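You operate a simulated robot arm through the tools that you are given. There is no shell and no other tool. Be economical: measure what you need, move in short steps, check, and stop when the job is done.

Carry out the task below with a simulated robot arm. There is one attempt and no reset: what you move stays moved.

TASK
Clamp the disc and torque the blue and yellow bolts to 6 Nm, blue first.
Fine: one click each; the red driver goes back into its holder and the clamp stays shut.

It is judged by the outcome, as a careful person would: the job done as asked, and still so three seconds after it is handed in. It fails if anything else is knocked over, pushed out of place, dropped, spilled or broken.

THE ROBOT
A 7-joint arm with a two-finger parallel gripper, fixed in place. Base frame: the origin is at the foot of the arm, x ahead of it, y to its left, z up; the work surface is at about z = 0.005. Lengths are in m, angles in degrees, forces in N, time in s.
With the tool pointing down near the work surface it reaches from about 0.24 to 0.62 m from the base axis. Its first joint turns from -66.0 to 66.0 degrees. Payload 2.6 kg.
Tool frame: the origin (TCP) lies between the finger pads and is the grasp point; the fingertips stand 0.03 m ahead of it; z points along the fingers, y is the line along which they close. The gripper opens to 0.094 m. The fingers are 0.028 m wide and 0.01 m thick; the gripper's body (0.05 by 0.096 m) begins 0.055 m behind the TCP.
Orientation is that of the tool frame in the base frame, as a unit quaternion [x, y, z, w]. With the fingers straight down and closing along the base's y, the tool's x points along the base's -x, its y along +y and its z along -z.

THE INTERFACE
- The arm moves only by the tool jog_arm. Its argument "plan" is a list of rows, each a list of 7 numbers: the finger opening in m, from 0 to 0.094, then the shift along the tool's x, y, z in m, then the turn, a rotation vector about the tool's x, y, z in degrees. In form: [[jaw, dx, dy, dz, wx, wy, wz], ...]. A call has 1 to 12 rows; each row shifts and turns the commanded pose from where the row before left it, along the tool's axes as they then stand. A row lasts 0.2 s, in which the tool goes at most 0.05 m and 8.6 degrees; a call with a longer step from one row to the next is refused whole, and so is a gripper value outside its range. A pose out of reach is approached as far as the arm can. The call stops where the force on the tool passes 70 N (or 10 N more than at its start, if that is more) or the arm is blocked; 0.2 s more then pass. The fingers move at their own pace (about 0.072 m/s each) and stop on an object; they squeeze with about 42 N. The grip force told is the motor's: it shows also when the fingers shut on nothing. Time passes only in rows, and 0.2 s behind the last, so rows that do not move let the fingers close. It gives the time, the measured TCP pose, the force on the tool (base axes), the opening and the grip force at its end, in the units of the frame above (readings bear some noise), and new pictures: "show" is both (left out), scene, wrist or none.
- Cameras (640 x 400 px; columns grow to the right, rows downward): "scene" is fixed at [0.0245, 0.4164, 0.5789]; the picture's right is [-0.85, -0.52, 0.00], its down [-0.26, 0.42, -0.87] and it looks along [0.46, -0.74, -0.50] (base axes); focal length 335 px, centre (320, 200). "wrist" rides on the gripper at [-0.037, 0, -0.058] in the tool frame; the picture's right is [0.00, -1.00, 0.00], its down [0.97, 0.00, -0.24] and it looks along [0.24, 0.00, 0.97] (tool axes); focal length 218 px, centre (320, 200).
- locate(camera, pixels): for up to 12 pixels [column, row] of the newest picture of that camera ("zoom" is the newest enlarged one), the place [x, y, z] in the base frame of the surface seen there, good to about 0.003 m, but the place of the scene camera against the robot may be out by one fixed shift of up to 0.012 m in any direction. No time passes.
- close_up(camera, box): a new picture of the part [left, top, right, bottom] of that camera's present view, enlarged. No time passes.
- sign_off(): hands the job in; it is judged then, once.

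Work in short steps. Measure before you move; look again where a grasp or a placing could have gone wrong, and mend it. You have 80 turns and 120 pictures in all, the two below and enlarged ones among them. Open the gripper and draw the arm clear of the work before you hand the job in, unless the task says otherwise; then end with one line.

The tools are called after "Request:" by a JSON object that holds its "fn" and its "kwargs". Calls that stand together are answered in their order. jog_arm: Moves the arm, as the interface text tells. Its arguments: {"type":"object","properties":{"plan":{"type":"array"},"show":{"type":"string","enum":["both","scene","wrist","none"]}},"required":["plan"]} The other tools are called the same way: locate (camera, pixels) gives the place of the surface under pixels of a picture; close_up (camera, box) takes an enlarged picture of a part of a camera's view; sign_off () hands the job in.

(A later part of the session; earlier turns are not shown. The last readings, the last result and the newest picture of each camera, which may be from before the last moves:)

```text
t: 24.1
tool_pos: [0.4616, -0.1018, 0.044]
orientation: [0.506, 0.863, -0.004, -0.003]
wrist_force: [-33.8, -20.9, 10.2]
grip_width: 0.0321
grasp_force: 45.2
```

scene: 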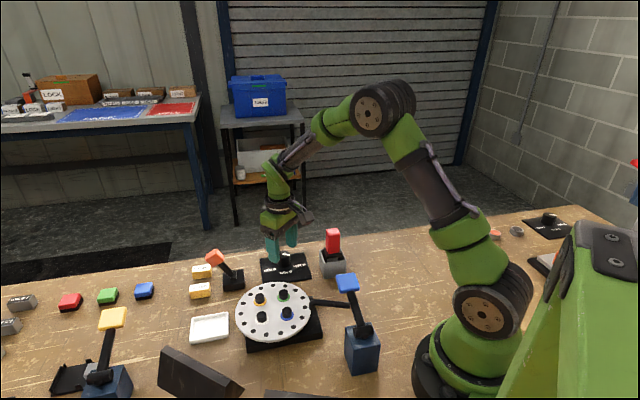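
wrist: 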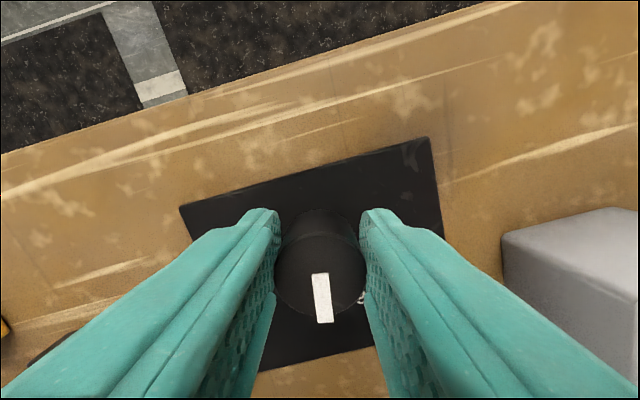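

Request:
{"fn": "jog_arm", "kwargs": {"plan": [[0.06, 0, 0, 0, 0, 0, 0], [0.06, 0, 0, 0, 0, 0, 0], [0.06, 0, 0, -0.04, 0, 0, 0], [0.06, 0, 0, -0.045, 0, 0, -7.5], [0.06, 0, 0, -0.045, 0, 0, -7.5], [0.06, 0, 0, 0, 0, 0, 0]], "show": "wrist"}}

Request:
{"fn": "close_up", "kwargs": {"camera": "wrist", "box": [220, 80, 420, 260]}}

```text
t: 25.6
tool_pos: [0.4595, -0.0963, 0.1761]
orientation: [0.384, 0.923, 0.002, -0.001]
wrist_force: [0.6, 0.0, 0.7]
grip_width: 0.0601
grasp_force: 0.0
```

wrist: 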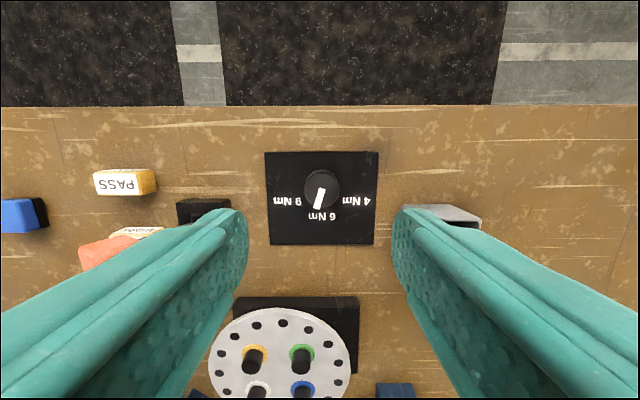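

```text
2.22 times, centred on (320, 170) of wrist
```

zoom: 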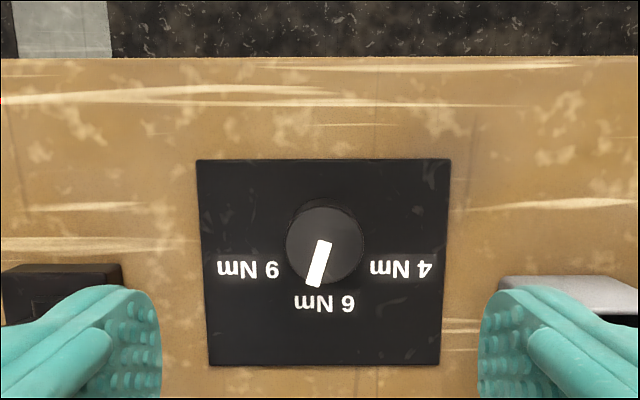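

Request:
{"fn": "locate", "kwargs": {"camera": "zoom", "pixels": [[323, 244], [313, 282], [324, 303], [272, 268], [374, 268], [287, 240], [361, 240], [322, 209], [324, 356], [324, 162]]}}

```text
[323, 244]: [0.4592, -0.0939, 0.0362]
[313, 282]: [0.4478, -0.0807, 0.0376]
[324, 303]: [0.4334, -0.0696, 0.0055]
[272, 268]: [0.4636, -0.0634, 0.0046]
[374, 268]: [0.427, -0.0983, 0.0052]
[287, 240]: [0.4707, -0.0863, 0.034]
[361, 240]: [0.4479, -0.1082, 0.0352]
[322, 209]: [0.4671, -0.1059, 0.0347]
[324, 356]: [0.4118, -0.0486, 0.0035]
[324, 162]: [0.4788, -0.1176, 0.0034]
```

The pointer overshot "6 Nm" by about 14° (the knob rolled in the pads). I regrip with the TCP centred and turn back 14°.

Request:
{"fn": "jog_arm", "kwargs": {"plan": [[0.06, 0, 0, 0.045, 0, 0, 0], [0.06, 0, 0, 0.045, 0, 0, 0], [0.06, 0, 0, 0.042, 0, 0, 0], [0.02, 0, 0, 0, 0, 0, 0], [0.02, 0, 0, 0, 0, 0, 0], [0.02, 0, 0, 0, 0, 0, -4.5], [0.02, 0, 0, 0, 0, 0, -4.5], [0.02, 0, 0, 0, 0, 0, -4.5], [0.02, 0, 0, 0, 0, 0, 0]], "show": "wrist"}}

```text
t: 27.6
tool_pos: [0.464, -0.1001, 0.0442]
orientation: [0.273, 0.962, -0.001, 0.002]
wrist_force: [9.4, -16.1, -2.7]
grip_width: 0.0335
grasp_force: 45.2
```

wrist: 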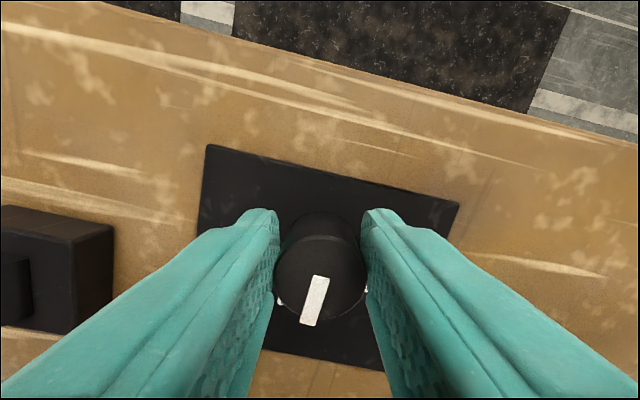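

Request:
{"fn": "jog_arm", "kwargs": {"plan": [[0.06, 0, 0, 0, 0, 0, 0], [0.06, 0, 0, 0, 0, 0, 0], [0.06, 0, 0, -0.04, 0, 0, 0], [0.06, 0, 0, -0.045, 0, 0, 7], [0.06, 0, 0, -0.045, 0, 0, 6.5], [0.06, 0, 0, 0, 0, 0, 0]], "show": "wrist"}}

Request:
{"fn": "close_up", "kwargs": {"camera": "wrist", "box": [220, 80, 420, 260]}}

```text
t: 28.9
tool_pos: [0.4651, -0.0992, 0.1759]
orientation: [0.386, 0.922, 0.001, -0.001]
wrist_force: [-1.2, -0.4, 0.4]
grip_width: 0.0598
grasp_force: 0.0
```

wrist: 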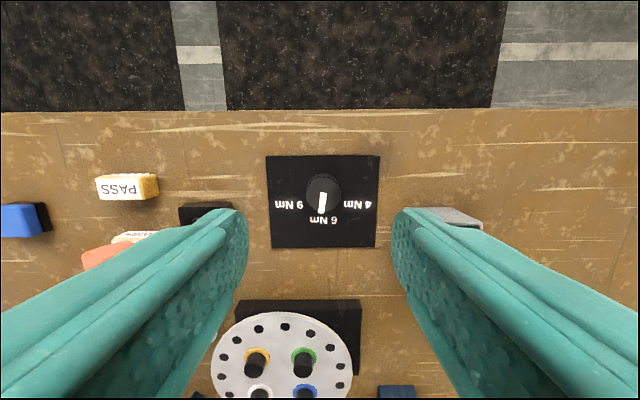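

```text
2.22 times, centred on (320, 170) of wrist
```

zoom: 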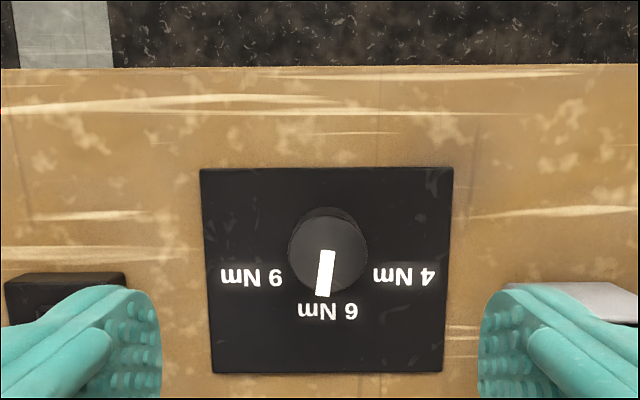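

The pointer is on 6 Nm. Next the driver: I rise and move over the holder at about (0.345, -0.135).

Request:
{"fn": "jog_arm", "kwargs": {"plan": [[0.094, 0, 0, -0.045, 0, 0, 0], [0.094, 0.018, -0.033, -0.015, 0, 0, 0], [0.094, 0.018, -0.033, -0.01, 0, 0, 0], [0.094, 0.018, -0.033, 0, 0, 0, 0], [0.094, 0, 0, 0, 0, 0, 0]], "show": "both"}}

Request:
{"fn": "close_up", "kwargs": {"camera": "scene", "box": [290, 215, 380, 290]}}

Request:
{"fn": "close_up", "kwargs": {"camera": "wrist", "box": [240, 100, 400, 260]}}

```text
t: 30.1
tool_pos: [0.356, -0.1311, 0.2458]
orientation: [0.385, 0.923, 0.002, 0.0]
wrist_force: [0.0, -0.5, 0.0]
grip_width: 0.0937
grasp_force: 0.1
```

scene: 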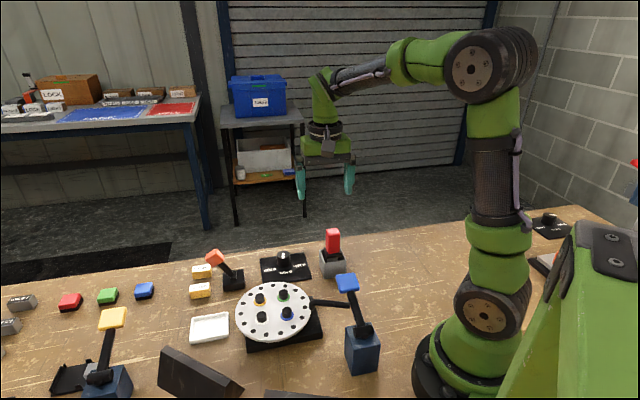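
wrist: 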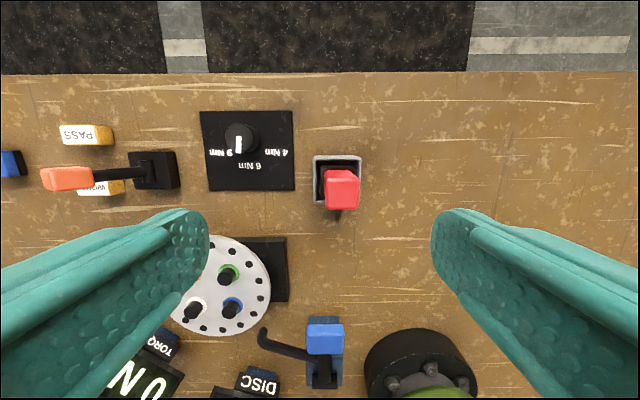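

```text
5.33 times, centred on (335, 252) of scene
```

zoom: 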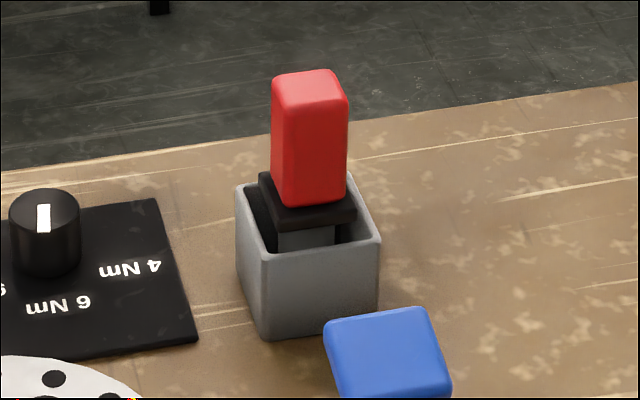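

```text
2.50 times, centred on (320, 180) of wrist
```

zoom: 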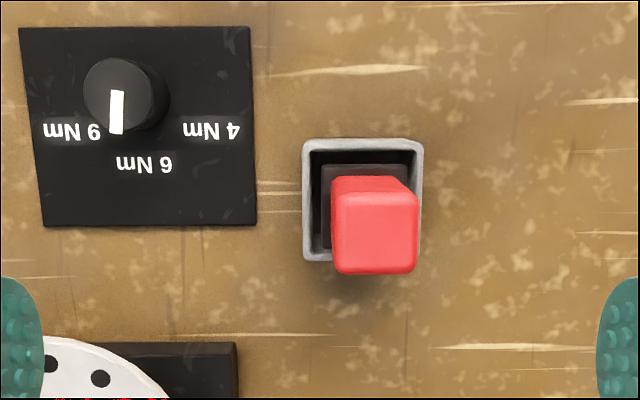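

Request:
{"fn": "locate", "kwargs": {"camera": "zoom", "pixels": [[375, 232], [337, 195], [413, 195], [337, 270], [413, 270], [308, 145], [418, 145], [308, 258], [327, 170], [327, 245], [350, 184], [315, 250]]}}

Request:
{"fn": "locate", "kwargs": {"camera": "wrist", "pixels": [[232, 306], [226, 277], [200, 310], [195, 308], [231, 318], [240, 282]]}}

```text
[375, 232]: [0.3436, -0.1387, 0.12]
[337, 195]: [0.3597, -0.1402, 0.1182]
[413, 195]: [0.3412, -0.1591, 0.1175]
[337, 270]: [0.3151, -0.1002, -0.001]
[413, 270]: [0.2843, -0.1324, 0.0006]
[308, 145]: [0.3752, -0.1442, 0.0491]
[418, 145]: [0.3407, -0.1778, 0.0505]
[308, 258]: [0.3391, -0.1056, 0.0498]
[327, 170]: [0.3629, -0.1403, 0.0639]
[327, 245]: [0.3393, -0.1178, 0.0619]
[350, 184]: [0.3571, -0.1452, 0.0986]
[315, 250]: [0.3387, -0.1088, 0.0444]
```

```text
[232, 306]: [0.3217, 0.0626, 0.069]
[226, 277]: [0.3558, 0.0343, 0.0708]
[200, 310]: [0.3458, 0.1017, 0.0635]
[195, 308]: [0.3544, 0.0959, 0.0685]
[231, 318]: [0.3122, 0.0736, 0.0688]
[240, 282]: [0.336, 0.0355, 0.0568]
```

Driver axis is about (0.341, -0.141), handle 0.026 m square between z 0.065 and 0.12, aligned with my 45° yaw. I line up and descend with the jaws at 0.07.

Request:
{"fn": "jog_arm", "kwargs": {"plan": [[0.07, 0.0036, -0.0169, 0.02, 0, 0, 0], [0.07, 0, 0, 0.04, 0, 0, 0], [0.07, 0, 0, 0.02, 0, 0, 0], [0.07, 0, 0, 0, 0, 0, 0]], "show": "both"}}

```text
t: 31.1
tool_pos: [0.3421, -0.1386, 0.1622]
orientation: [0.386, 0.923, 0.002, -0.001]
wrist_force: [-0.6, -0.6, 0.4]
grip_width: 0.07
grasp_force: 0.1
```

scene: 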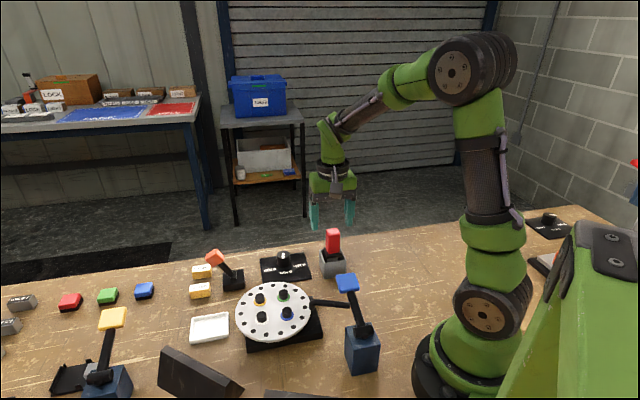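
wrist: 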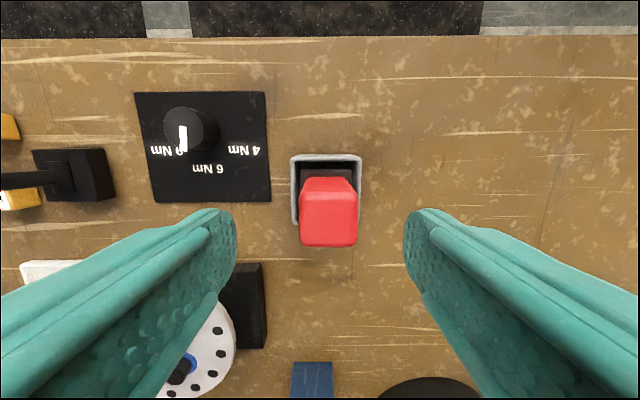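

Request:
{"fn": "jog_arm", "kwargs": {"plan": [[0.07, 0, -0.0035, 0.02, 0, 0, 0], [0.07, 0, 0, 0.03, 0, 0, 0], [0.07, 0, 0, 0.012, 0, 0, 0], [0.015, 0, 0, 0, 0, 0, 0], [0.015, 0, 0, 0, 0, 0, 0], [0.015, 0, 0, 0, 0, 0, 0]], "show": "both"}}

Request:
{"fn": "close_up", "kwargs": {"camera": "scene", "box": [290, 200, 390, 290]}}

```text
t: 32.5
tool_pos: [0.3392, -0.1409, 0.0986]
orientation: [0.385, 0.923, 0.001, -0.001]
wrist_force: [-0.3, -0.3, -0.2]
grip_width: 0.034
grasp_force: 42.1
```

scene: 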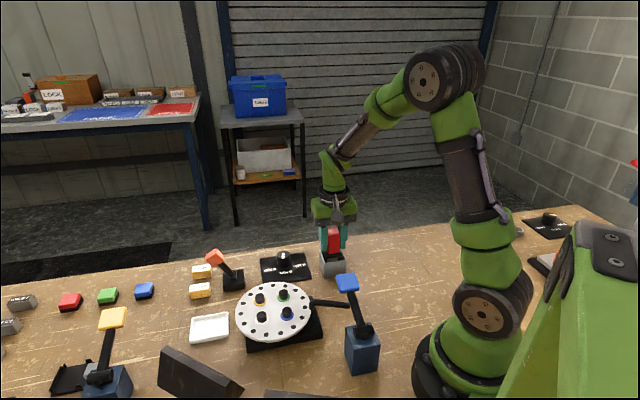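
wrist: 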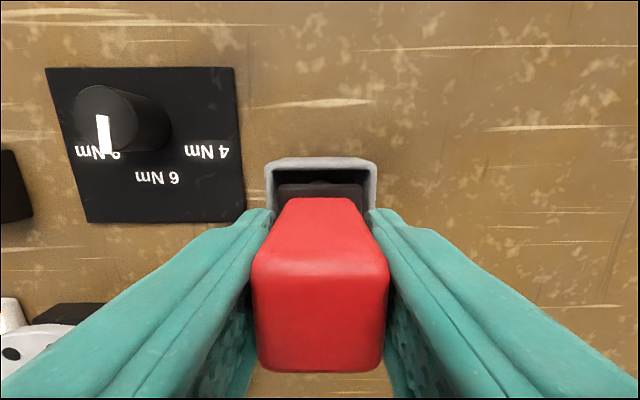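

```text
4.44 times, centred on (340, 245) of scene
```

zoom: 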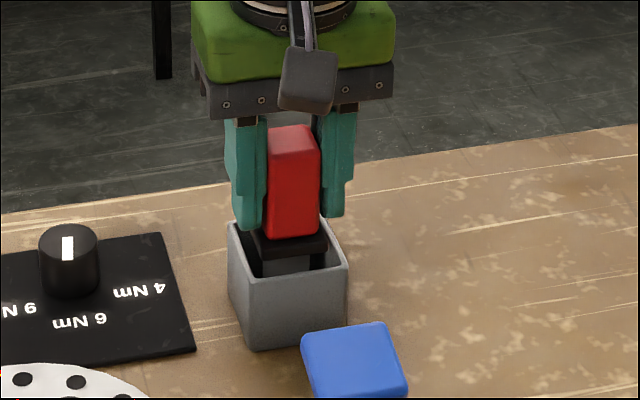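

Gripped at TCP (0.3392, -0.1409, 0.0986). I lift straight up to see the driver's tip.

Request:
{"fn": "jog_arm", "kwargs": {"plan": [[0.015, 0, 0, -0.02, 0, 0, 0], [0.015, 0, 0, -0.03, 0, 0, 0], [0.015, 0, 0, -0.04, 0, 0, 0], [0.015, 0, 0, -0.04, 0, 0, 0], [0.015, 0, 0, 0, 0, 0, 0]], "show": "both"}}

Request:
{"fn": "close_up", "kwargs": {"camera": "scene", "box": [290, 160, 390, 290]}}

```text
t: 33.8
tool_pos: [0.3364, -0.1402, 0.231]
orientation: [0.385, 0.923, 0.001, -0.001]
wrist_force: [0.8, -0.5, -2.8]
grip_width: 0.0343
grasp_force: 41.7
```

scene: 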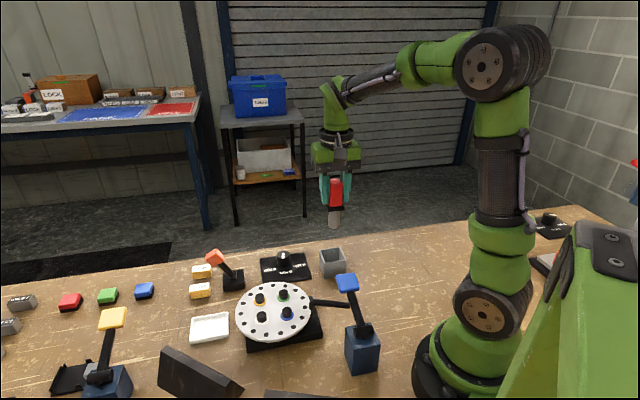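
wrist: 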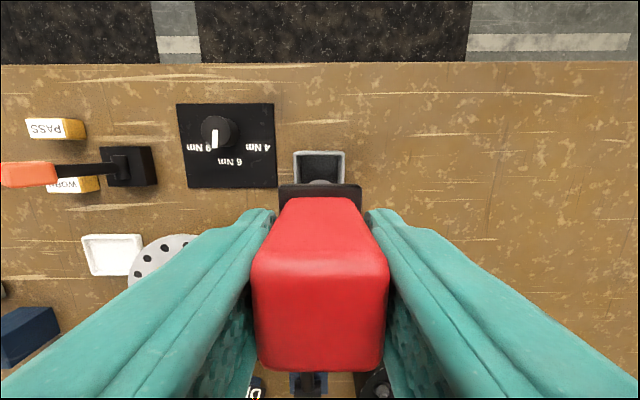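

```text
3.08 times, centred on (340, 225) of scene
```

zoom: 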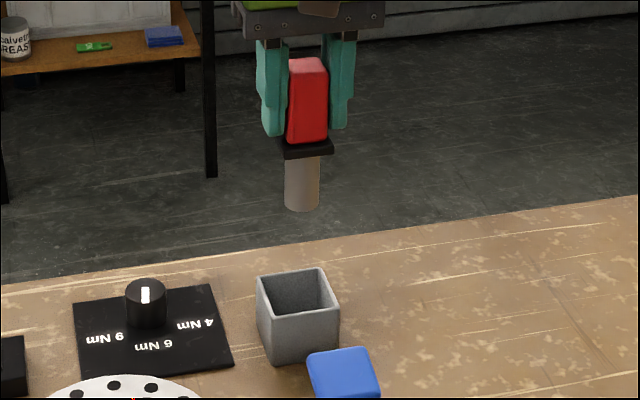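

Request:
{"fn": "locate", "kwargs": {"camera": "zoom", "pixels": [[303, 206], [303, 180], [287, 180], [318, 180], [305, 150], [308, 62], [308, 100], [298, 330]]}}

```text
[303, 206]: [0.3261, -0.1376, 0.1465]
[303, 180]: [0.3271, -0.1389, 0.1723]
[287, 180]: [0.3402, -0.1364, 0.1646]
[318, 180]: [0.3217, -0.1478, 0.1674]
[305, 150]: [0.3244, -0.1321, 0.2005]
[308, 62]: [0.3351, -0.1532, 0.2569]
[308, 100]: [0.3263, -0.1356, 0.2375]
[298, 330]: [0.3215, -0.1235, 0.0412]
```

Driver is held straight; its tip is ~0.09 m below the TCP. I carry it over towards the blue bolt (0.321, 0.067) and start unwinding the yaw so there's clockwise range.

Request:
{"fn": "jog_arm", "kwargs": {"plan": [[0.015, 0.0314, 0.0272, 0, 0, 0, 0], [0.015, 0.0314, 0.0272, 0, 0, 0, 0], [0.015, 0.0314, 0.0272, 0, 0, 0, 0], [0.015, 0.0314, 0.0272, 0, 0, 0, 0], [0.015, 0.0314, 0.0272, 0, 0, 0, 0], [0.015, 0, 0, 0, 0, 0, -7.5], [0.015, 0, 0, 0, 0, 0, -7.5], [0.015, 0, 0, 0, 0, 0, -7.5], [0.015, 0, 0, 0, 0, 0, -7.5], [0.015, 0, 0, 0, 0, 0, -7.5], [0.015, 0, 0, 0, 0, 0, -7.5], [0.015, 0, 0, 0, 0, 0, 0]], "show": "both"}}

Request:
{"fn": "close_up", "kwargs": {"camera": "wrist", "box": [200, 60, 440, 220]}}

```text
t: 36.4
tool_pos: [0.3248, 0.0659, 0.231]
orientation: [0.002, 1.0, 0.002, 0.0]
wrist_force: [-0.1, -0.3, -2.6]
grip_width: 0.0344
grasp_force: 41.9
```

scene: 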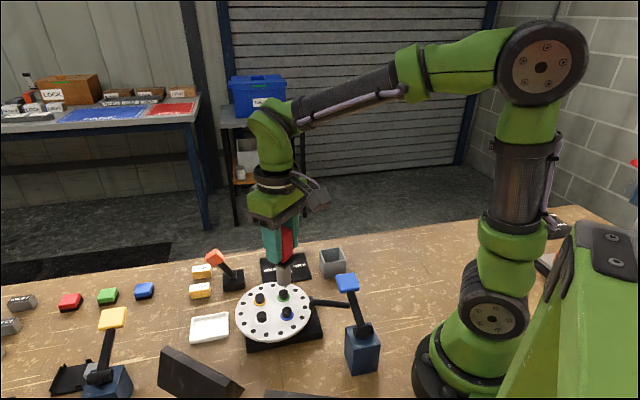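
wrist: 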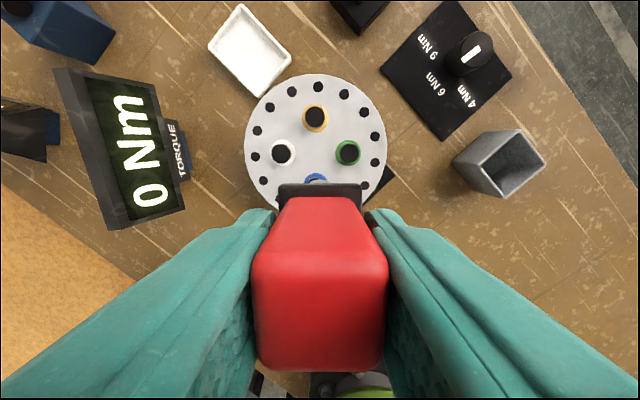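

```text
2.50 times, centred on (320, 140) of wrist
```

zoom: 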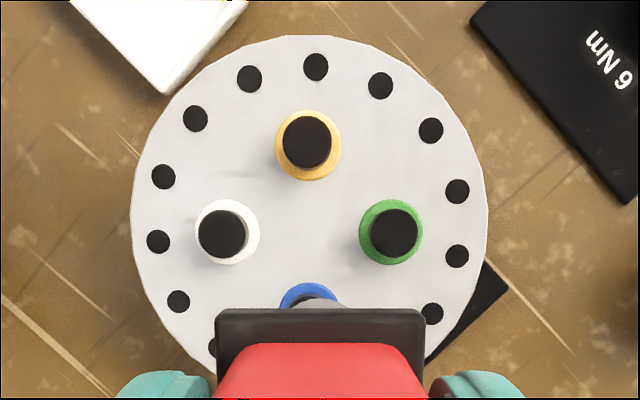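

Request:
{"fn": "locate", "kwargs": {"camera": "zoom", "pixels": [[306, 142], [222, 233], [394, 232], [284, 142], [328, 142], [306, 122], [306, 162], [307, 177], [200, 233], [245, 233]]}}

```text
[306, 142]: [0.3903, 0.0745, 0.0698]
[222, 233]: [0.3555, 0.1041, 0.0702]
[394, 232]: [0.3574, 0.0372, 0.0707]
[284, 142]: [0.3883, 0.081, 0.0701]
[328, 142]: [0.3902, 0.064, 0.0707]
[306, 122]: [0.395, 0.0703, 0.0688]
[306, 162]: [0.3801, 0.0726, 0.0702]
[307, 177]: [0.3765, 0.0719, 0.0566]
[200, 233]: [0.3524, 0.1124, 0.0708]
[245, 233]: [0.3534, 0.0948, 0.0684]
```

From this view: yellow (0.3888, 0.0712), white (0.355, 0.104), green (0.3555, 0.037), so blue is (0.3215, 0.070). I shift onto blue, turn to -30° yaw and lower to just above the bolt head.

Request:
{"fn": "jog_arm", "kwargs": {"plan": [[0.015, 0.0033, 0.0041, 0, 0, 0, 0], [0.015, 0, 0, 0, 0, 0, -7.5], [0.015, 0, 0, 0, 0, 0, -7.5], [0.015, 0, 0, 0, 0, 0, -7.5], [0.015, 0, 0, 0, 0, 0, -7.5], [0.015, 0, 0, 0.03, 0, 0, 0], [0.015, 0, 0, 0.023, 0, 0, 0], [0.015, 0, 0, 0, 0, 0, 0]], "show": "both"}}

Request:
{"fn": "close_up", "kwargs": {"camera": "scene", "box": [230, 240, 350, 350]}}

Request:
{"fn": "close_up", "kwargs": {"camera": "wrist", "box": [200, 60, 440, 220]}}

```text
t: 38.1
tool_pos: [0.3194, 0.0705, 0.1772]
orientation: [-0.257, 0.966, 0.002, -0.001]
wrist_force: [-0.6, 0.0, -3.7]
grip_width: 0.0342
grasp_force: 41.8
```

scene: 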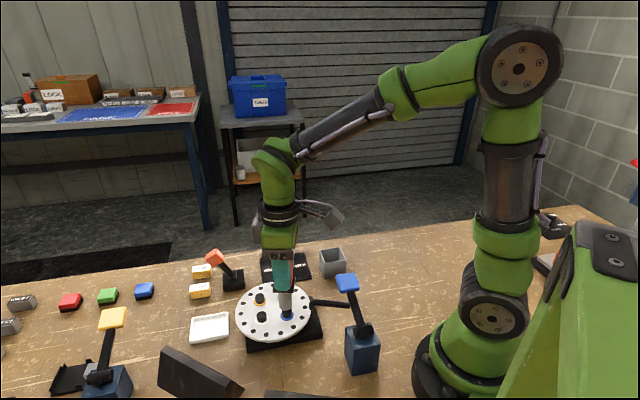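
wrist: 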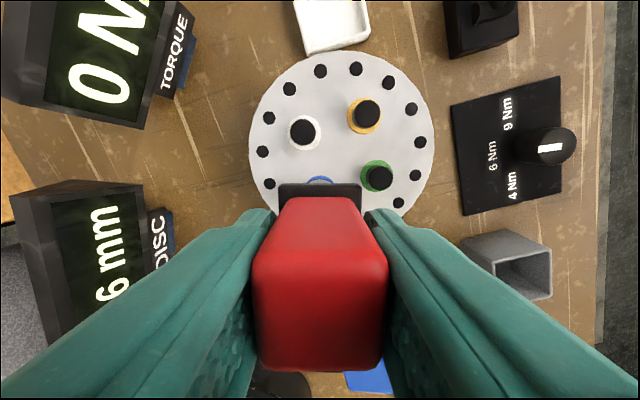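

```text
3.64 times, centred on (290, 295) of scene
```

zoom: 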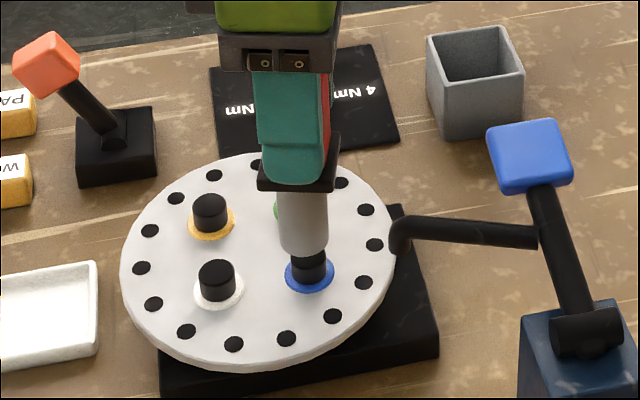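

```text
2.50 times, centred on (320, 140) of wrist
```

zoom: 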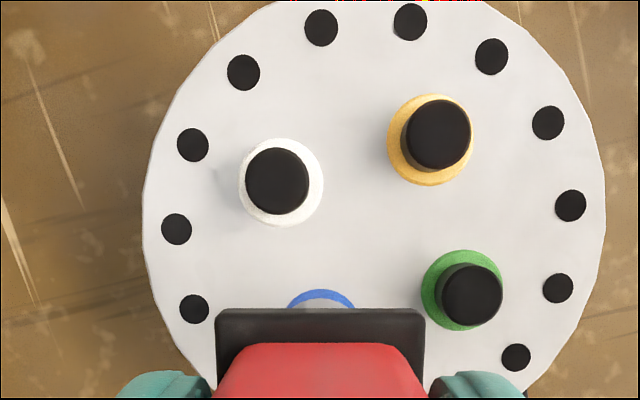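

In the scene view the socket axis (zoom col 303) is slightly left of the blue bolt (309), about 2 mm along tool +x. I correct by 2 mm and lower gently.

Request:
{"fn": "jog_arm", "kwargs": {"plan": [[0.015, 0.002, 0, 0.008, 0, 0, 0], [0.015, 0, 0, 0.006, 0, 0, 0], [0.015, 0, 0, 0, 0, 0, 0]], "show": "scene"}}

Request:
{"fn": "close_up", "kwargs": {"camera": "scene", "box": [260, 260, 320, 330]}}

```text
t: 39.0
tool_pos: [0.319, 0.0676, 0.1637]
orientation: [-0.255, 0.967, 0.002, -0.001]
wrist_force: [0.6, -0.1, -2.2]
grip_width: 0.0341
grasp_force: 42.2
```

scene: 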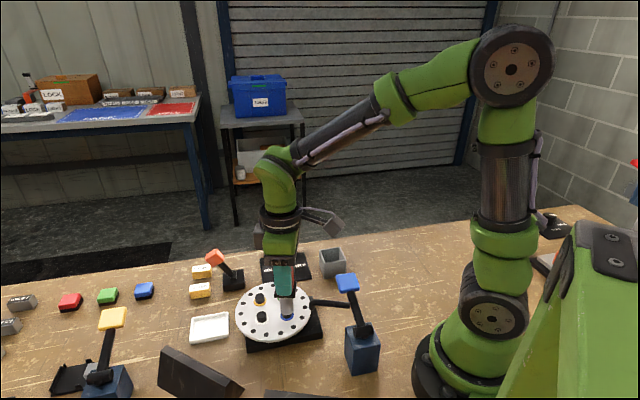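

```text
5.71 times, centred on (290, 295) of scene
```

zoom: 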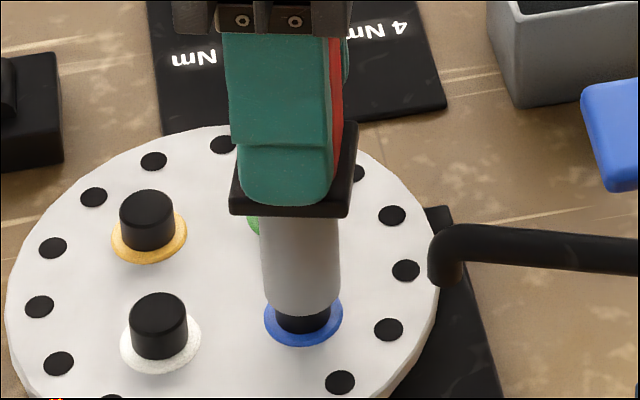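

Aligned to within about 1 mm; I lower further in small steps.

Request:
{"fn": "jog_arm", "kwargs": {"plan": [[0.015, 0.0005, 0, 0.004, 0, 0, 0], [0.015, 0, 0, 0.004, 0, 0, 0], [0.015, 0, 0, 0.003, 0, 0, 0], [0.015, 0, 0, 0, 0, 0, 0]], "show": "scene"}}

Request:
{"fn": "close_up", "kwargs": {"camera": "scene", "box": [260, 260, 320, 330]}}

```text
t: 40.0
tool_pos: [0.3192, 0.0682, 0.1543]
orientation: [-0.256, 0.967, 0.001, 0.002]
wrist_force: [-2.6, 2.6, 26.3]
grip_width: 0.0341
grasp_force: 41.7
```

scene: 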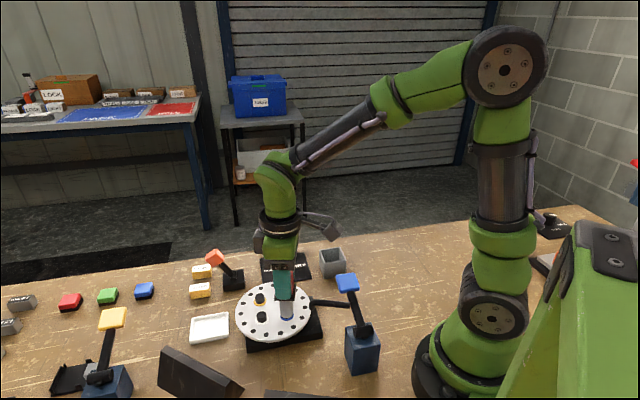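

```text
5.71 times, centred on (290, 295) of scene
```

zoom: 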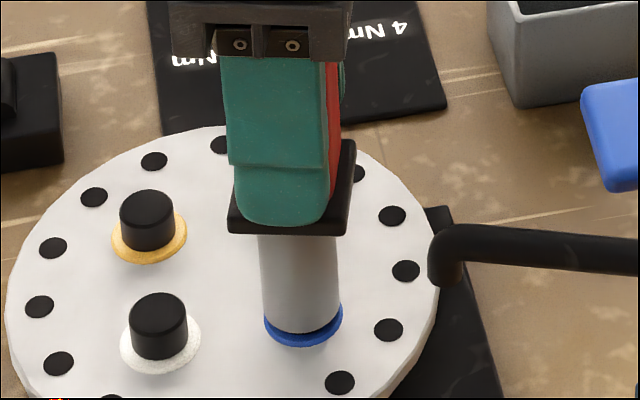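

The socket has dropped over the blue bolt (26 N contact). Now I turn clockwise in small steps and watch the torque display.

Request:
{"fn": "jog_arm", "kwargs": {"plan": [[0.015, 0, 0, 0, 0, 0, 5], [0.015, 0, 0, 0, 0, 0, 5], [0.015, 0, 0, 0, 0, 0, 5], [0.015, 0, 0, 0, 0, 0, 0]], "show": "wrist"}}

```text
t: 41.0
tool_pos: [0.3203, 0.0688, 0.1542]
orientation: [-0.127, 0.992, 0.002, 0.002]
wrist_force: [1.9, 0.6, 25.9]
grip_width: 0.0339
grasp_force: 42.0
```

wrist: 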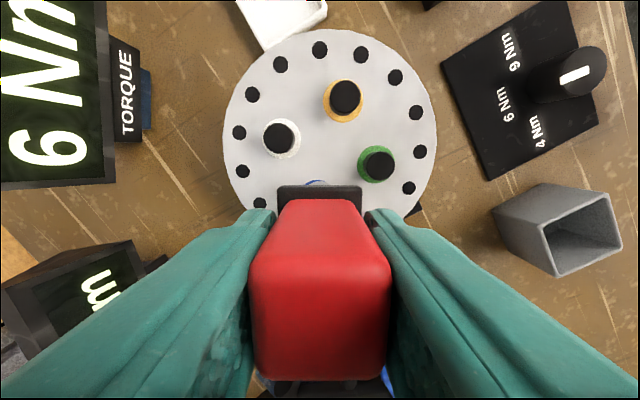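

Request:
{"fn": "close_up", "kwargs": {"camera": "wrist", "box": [0, 0, 180, 190]}}

Request:
{"fn": "close_up", "kwargs": {"camera": "scene", "box": [230, 260, 330, 340]}}

```text
2.11 times, centred on (90, 95) of wrist
```

zoom: 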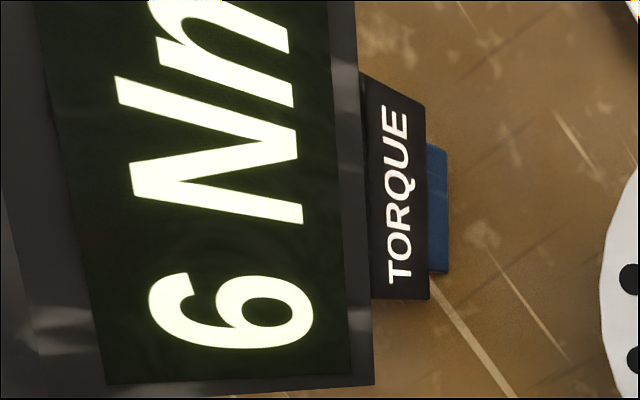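

```text
5.00 times, centred on (280, 300) of scene
```

zoom: 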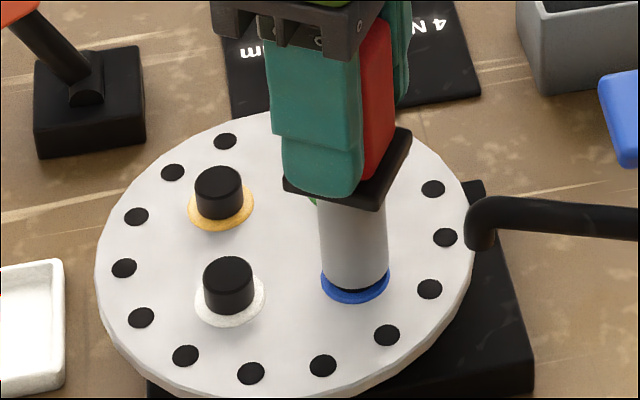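

TORQUE now reads 6 Nm on blue. I lift off and look at the display again before going to yellow.

Request:
{"fn": "jog_arm", "kwargs": {"plan": [[0.015, 0, 0, -0.02, 0, 0, 0], [0.015, 0, 0, -0.025, 0, 0, 0], [0.015, 0, 0, 0, 0, 0, -7.5], [0.015, 0, 0, 0, 0, 0, -7.5], [0.015, 0, 0, 0, 0, 0, 0]], "show": "both"}}

Request:
{"fn": "close_up", "kwargs": {"camera": "scene", "box": [230, 240, 350, 350]}}

Request:
{"fn": "close_up", "kwargs": {"camera": "wrist", "box": [200, 40, 440, 200]}}

```text
t: 42.1
tool_pos: [0.3189, 0.0692, 0.1994]
orientation: [-0.256, 0.967, 0.002, 0.0]
wrist_force: [1.2, 0.7, -2.4]
grip_width: 0.0343
grasp_force: 41.4
```

scene: 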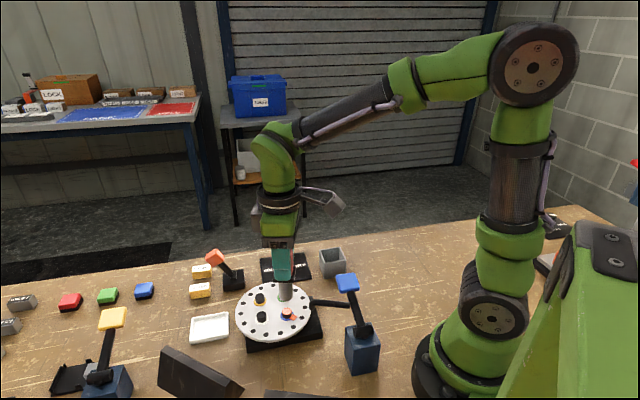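
wrist: 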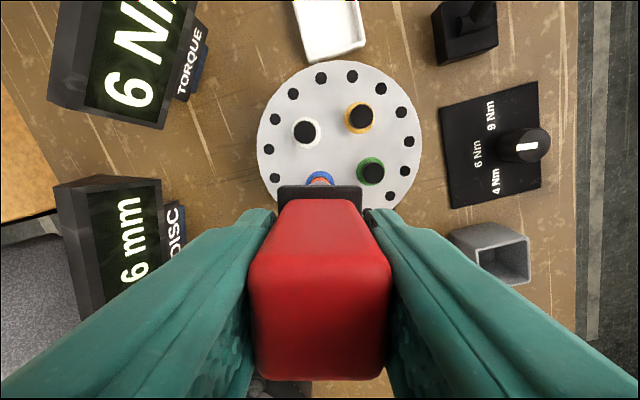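

```text
3.64 times, centred on (290, 295) of scene
```

zoom: 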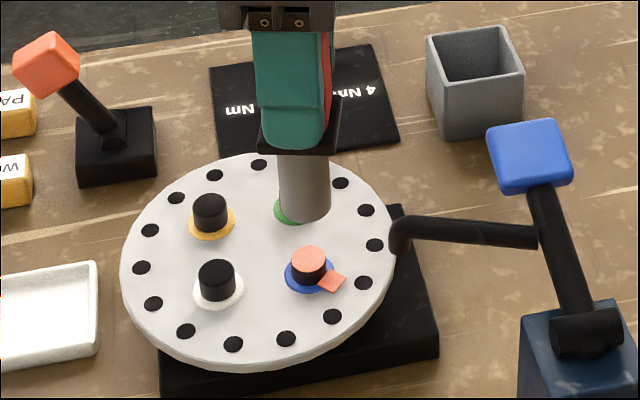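

```text
2.50 times, centred on (320, 120) of wrist
```

zoom: 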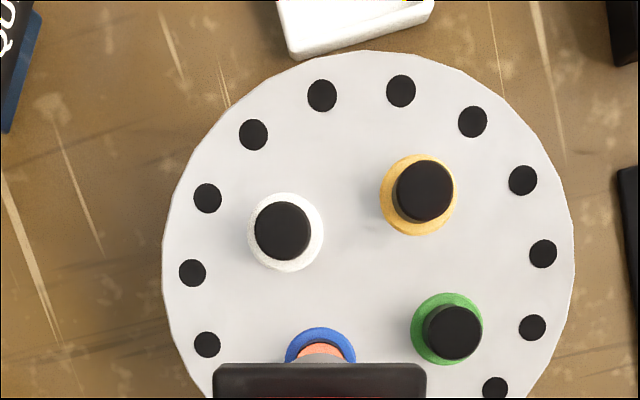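

Blue now carries an orange torque mark (one click). I move by (+0.0674, +0.0007) to the yellow bolt and come down to just above it.

Request:
{"fn": "jog_arm", "kwargs": {"plan": [[0.015, -0.0293, -0.0165, 0, 0, 0, 0], [0.015, -0.0293, -0.0165, 0, 0, 0, 0], [0.015, 0, 0, 0.02, 0, 0, 0], [0.015, 0, 0, 0.013, 0, 0, 0], [0.015, 0, 0, 0, 0, 0, 0]], "show": "both"}}

Request:
{"fn": "close_up", "kwargs": {"camera": "scene", "box": [230, 250, 310, 330]}}

Request:
{"fn": "close_up", "kwargs": {"camera": "wrist", "box": [200, 60, 440, 220]}}

```text
t: 43.4
tool_pos: [0.3871, 0.0693, 0.1654]
orientation: [-0.256, 0.967, 0.001, -0.001]
wrist_force: [-0.3, -1.1, -4.1]
grip_width: 0.0342
grasp_force: 42.3
```

scene: 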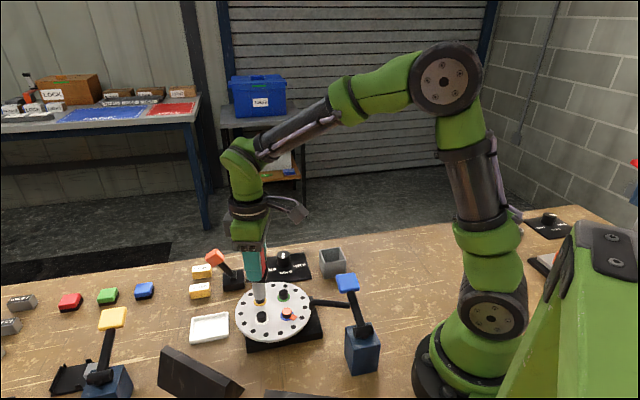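
wrist: 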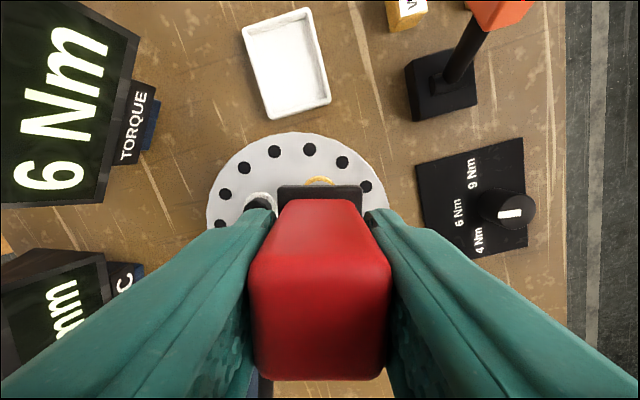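

```text
5.00 times, centred on (270, 290) of scene
```

zoom: 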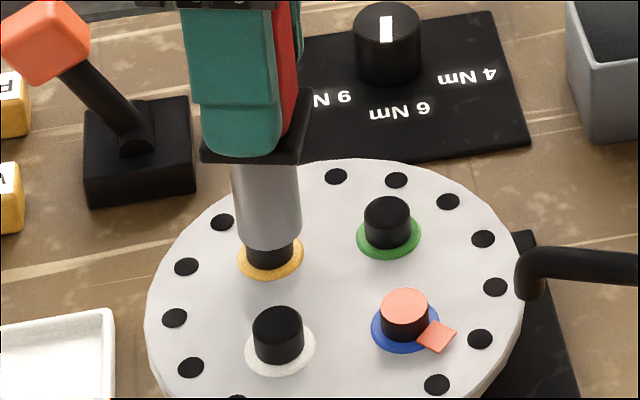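

```text
2.50 times, centred on (320, 140) of wrist
```

zoom: 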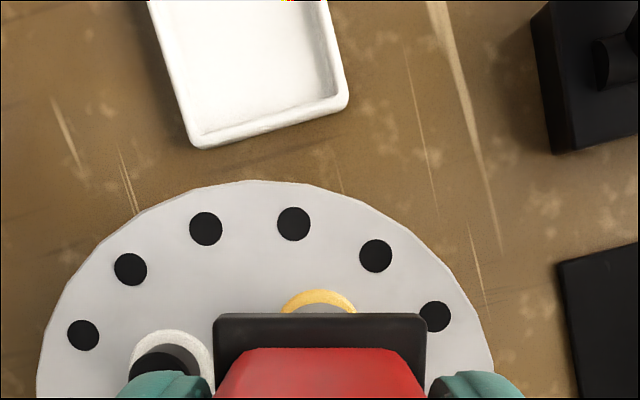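

Well aligned over yellow (socket col 269, bolt 270). I lower onto it, then turn the same 15°.

Request:
{"fn": "jog_arm", "kwargs": {"plan": [[0.015, 0, 0, 0.004, 0, 0, 0], [0.015, 0, 0, 0.004, 0, 0, 0], [0.015, 0, 0, 0.003, 0, 0, 0], [0.015, 0, 0, 0, 0, 0, 0]], "show": "scene"}}

Request:
{"fn": "close_up", "kwargs": {"camera": "scene", "box": [230, 250, 310, 330]}}

```text
t: 44.4
tool_pos: [0.3868, 0.0684, 0.1549]
orientation: [-0.256, 0.967, 0.001, 0.001]
wrist_force: [-6.2, -1.7, 22.3]
grip_width: 0.0342
grasp_force: 42.0
```

scene: 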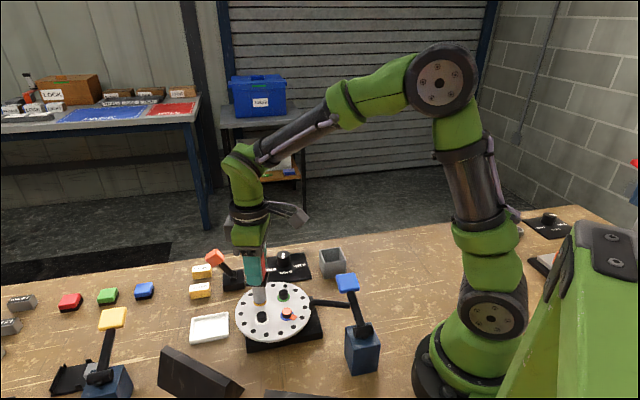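

```text
5.00 times, centred on (270, 290) of scene
```

zoom: 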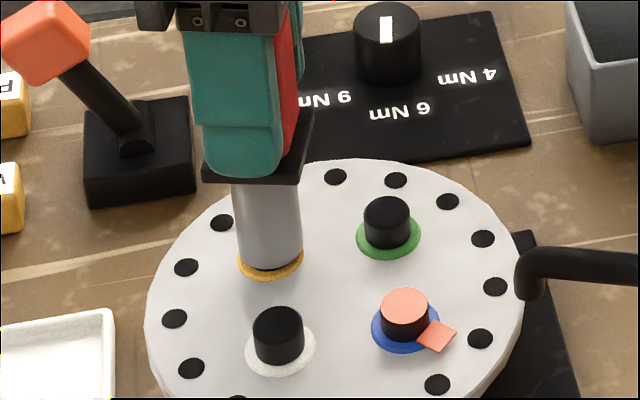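

Seated the same way as blue (22 N). Same 15° turn.

Request:
{"fn": "jog_arm", "kwargs": {"plan": [[0.015, 0, 0, 0, 0, 0, 5], [0.015, 0, 0, 0, 0, 0, 5], [0.015, 0, 0, 0, 0, 0, 5], [0.015, 0, 0, 0, 0, 0, 0]], "show": "none"}}

Request:
{"fn": "jog_arm", "kwargs": {"plan": [[0.015, 0, 0, -0.02, 0, 0, 0], [0.015, 0, 0, -0.025, 0, 0, 0], [0.015, 0, 0, 0, 0, 0, 0]], "show": "both"}}

Request:
{"fn": "close_up", "kwargs": {"camera": "scene", "box": [230, 250, 310, 330]}}

```text
t: 45.4
tool_pos: [0.3868, 0.0692, 0.1548]
orientation: [-0.127, 0.992, 0.002, 0.001]
wrist_force: [1.8, 1.9, 18.7]
grip_width: 0.034
grasp_force: 42.2
```

```text
t: 46.1
tool_pos: [0.3854, 0.0704, 0.1976]
orientation: [-0.128, 0.992, 0.003, -0.002]
wrist_force: [-0.5, -0.1, -3.6]
grip_width: 0.0339
grasp_force: 42.0
```

scene: 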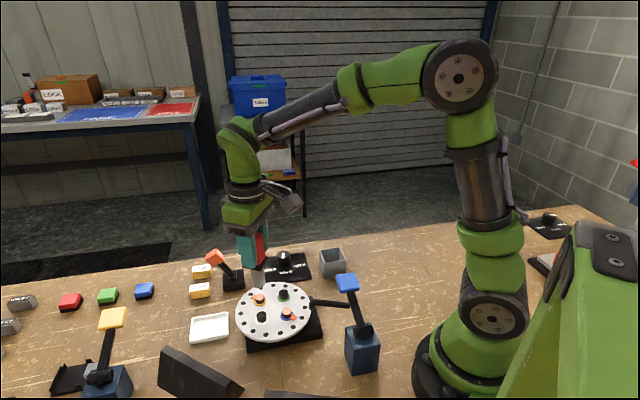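
wrist: 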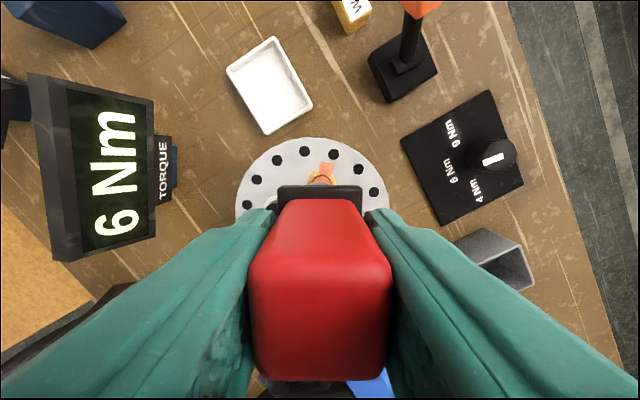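

```text
5.00 times, centred on (270, 290) of scene
```

zoom: 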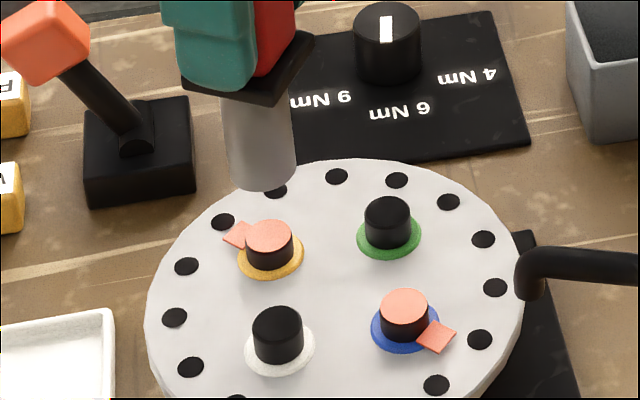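

Both bolts carry the mark and TORQUE reads 6 Nm. Now I return the driver: lift, turn back to 45° yaw.

Request:
{"fn": "jog_arm", "kwargs": {"plan": [[0.015, 0, 0, -0.035, 0, 0, 7.5], [0.015, 0, 0, 0, 0, 0, 7.5], [0.015, 0, 0, 0, 0, 0, 7.5], [0.015, 0, 0, 0, 0, 0, 7.5], [0.015, 0, 0, 0, 0, 0, 7.5], [0.015, 0, 0, 0, 0, 0, 7.5], [0.015, 0, 0, 0, 0, 0, 7.5], [0.015, 0, 0, 0, 0, 0, 7.4], [0.015, 0, 0, 0, 0, 0, 0]], "show": "none"}}

Request:
{"fn": "jog_arm", "kwargs": {"plan": [[0.015, -0.0231, -0.0365, 0, 0, 0, 0], [0.015, -0.0231, -0.0365, 0, 0, 0, 0], [0.015, -0.0231, -0.0365, 0, 0, 0, 0], [0.015, -0.0231, -0.0365, 0, 0, 0, 0], [0.015, -0.0231, -0.0365, 0, 0, 0, 0], [0.015, 0, 0, 0, 0, 0, 0]], "show": "both"}}

Request:
{"fn": "close_up", "kwargs": {"camera": "scene", "box": [290, 170, 390, 290]}}

Request:
{"fn": "close_up", "kwargs": {"camera": "wrist", "box": [240, 100, 400, 220]}}

```text
t: 48.1
tool_pos: [0.3858, 0.0698, 0.2337]
orientation: [0.386, 0.923, 0.001, 0.0]
wrist_force: [0.6, -0.3, -2.4]
grip_width: 0.0343
grasp_force: 42.1
```

```text
t: 49.5
tool_pos: [0.3362, -0.1386, 0.2333]
orientation: [0.384, 0.923, 0.001, -0.001]
wrist_force: [0.5, 0.5, -2.5]
grip_width: 0.034
grasp_force: 42.1
```

scene: 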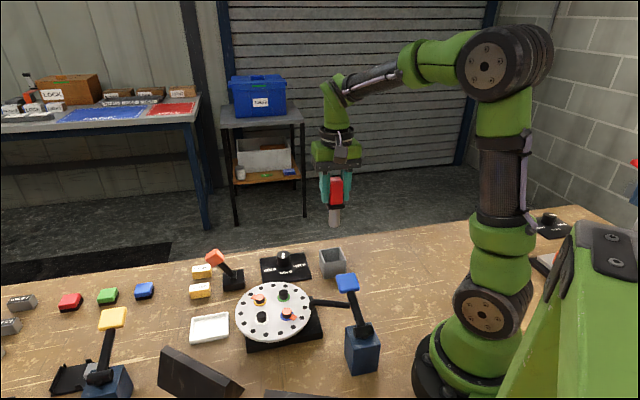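
wrist: 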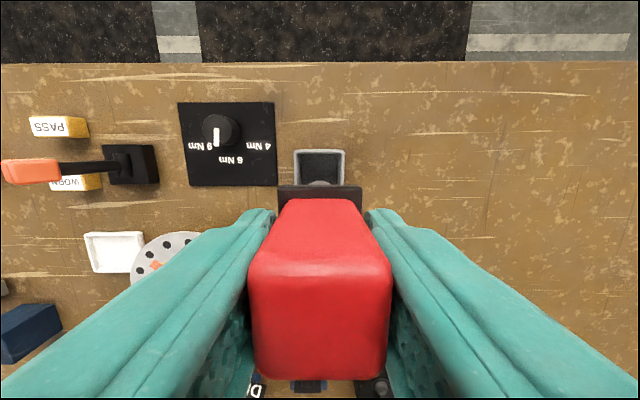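

```text
3.33 times, centred on (340, 230) of scene
```

zoom: 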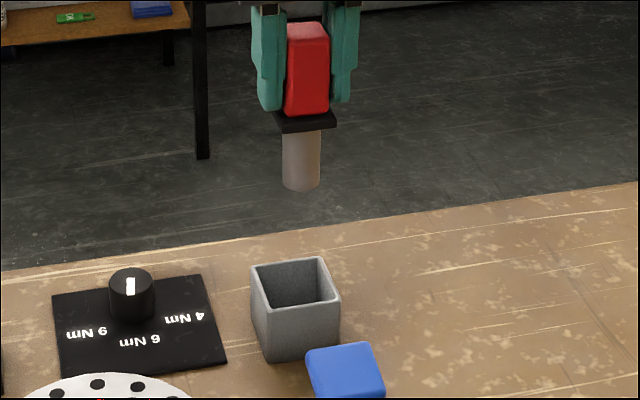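

```text
3.33 times, centred on (320, 160) of wrist
```

zoom: 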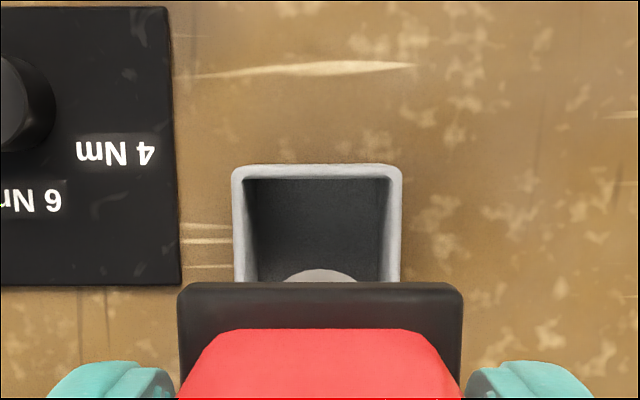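

The view matches the one right after lifting out (holder at cols 294–345), so I lower straight down, pausing before the seat.

Request:
{"fn": "jog_arm", "kwargs": {"plan": [[0.015, 0, 0, 0.04, 0, 0, 0], [0.015, 0, 0, 0.04, 0, 0, 0], [0.015, 0, 0, 0.02, 0, 0, 0], [0.015, 0, 0, 0, 0, 0, 0]], "show": "both"}}

Request:
{"fn": "close_up", "kwargs": {"camera": "scene", "box": [290, 200, 390, 290]}}

```text
t: 50.5
tool_pos: [0.3355, -0.1395, 0.1348]
orientation: [0.386, 0.923, 0.002, 0.0]
wrist_force: [0.8, -1.3, -3.8]
grip_width: 0.0344
grasp_force: 41.5
```

scene: 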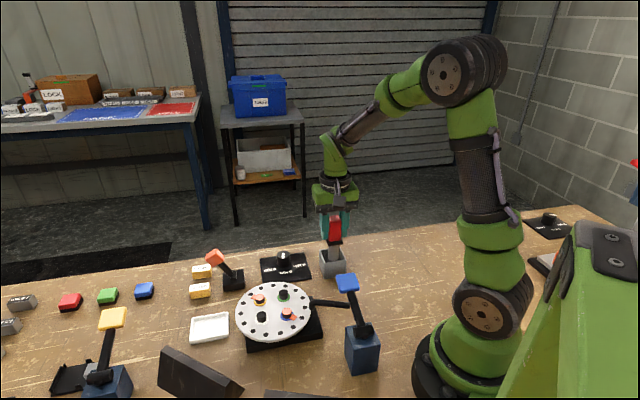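
wrist: 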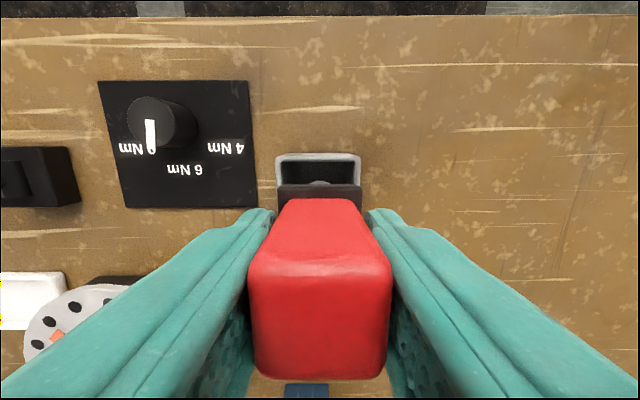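

```text
4.44 times, centred on (340, 245) of scene
```

zoom: 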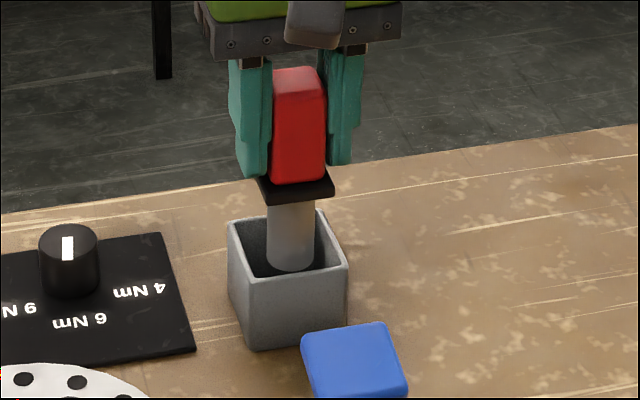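

Request:
{"fn": "close_up", "kwargs": {"camera": "scene", "box": [315, 230, 355, 285]}}

```text
7.27 times, centred on (335, 258) of scene
```

zoom: 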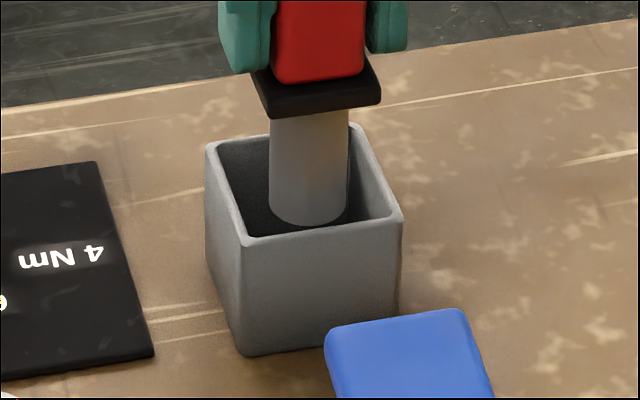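

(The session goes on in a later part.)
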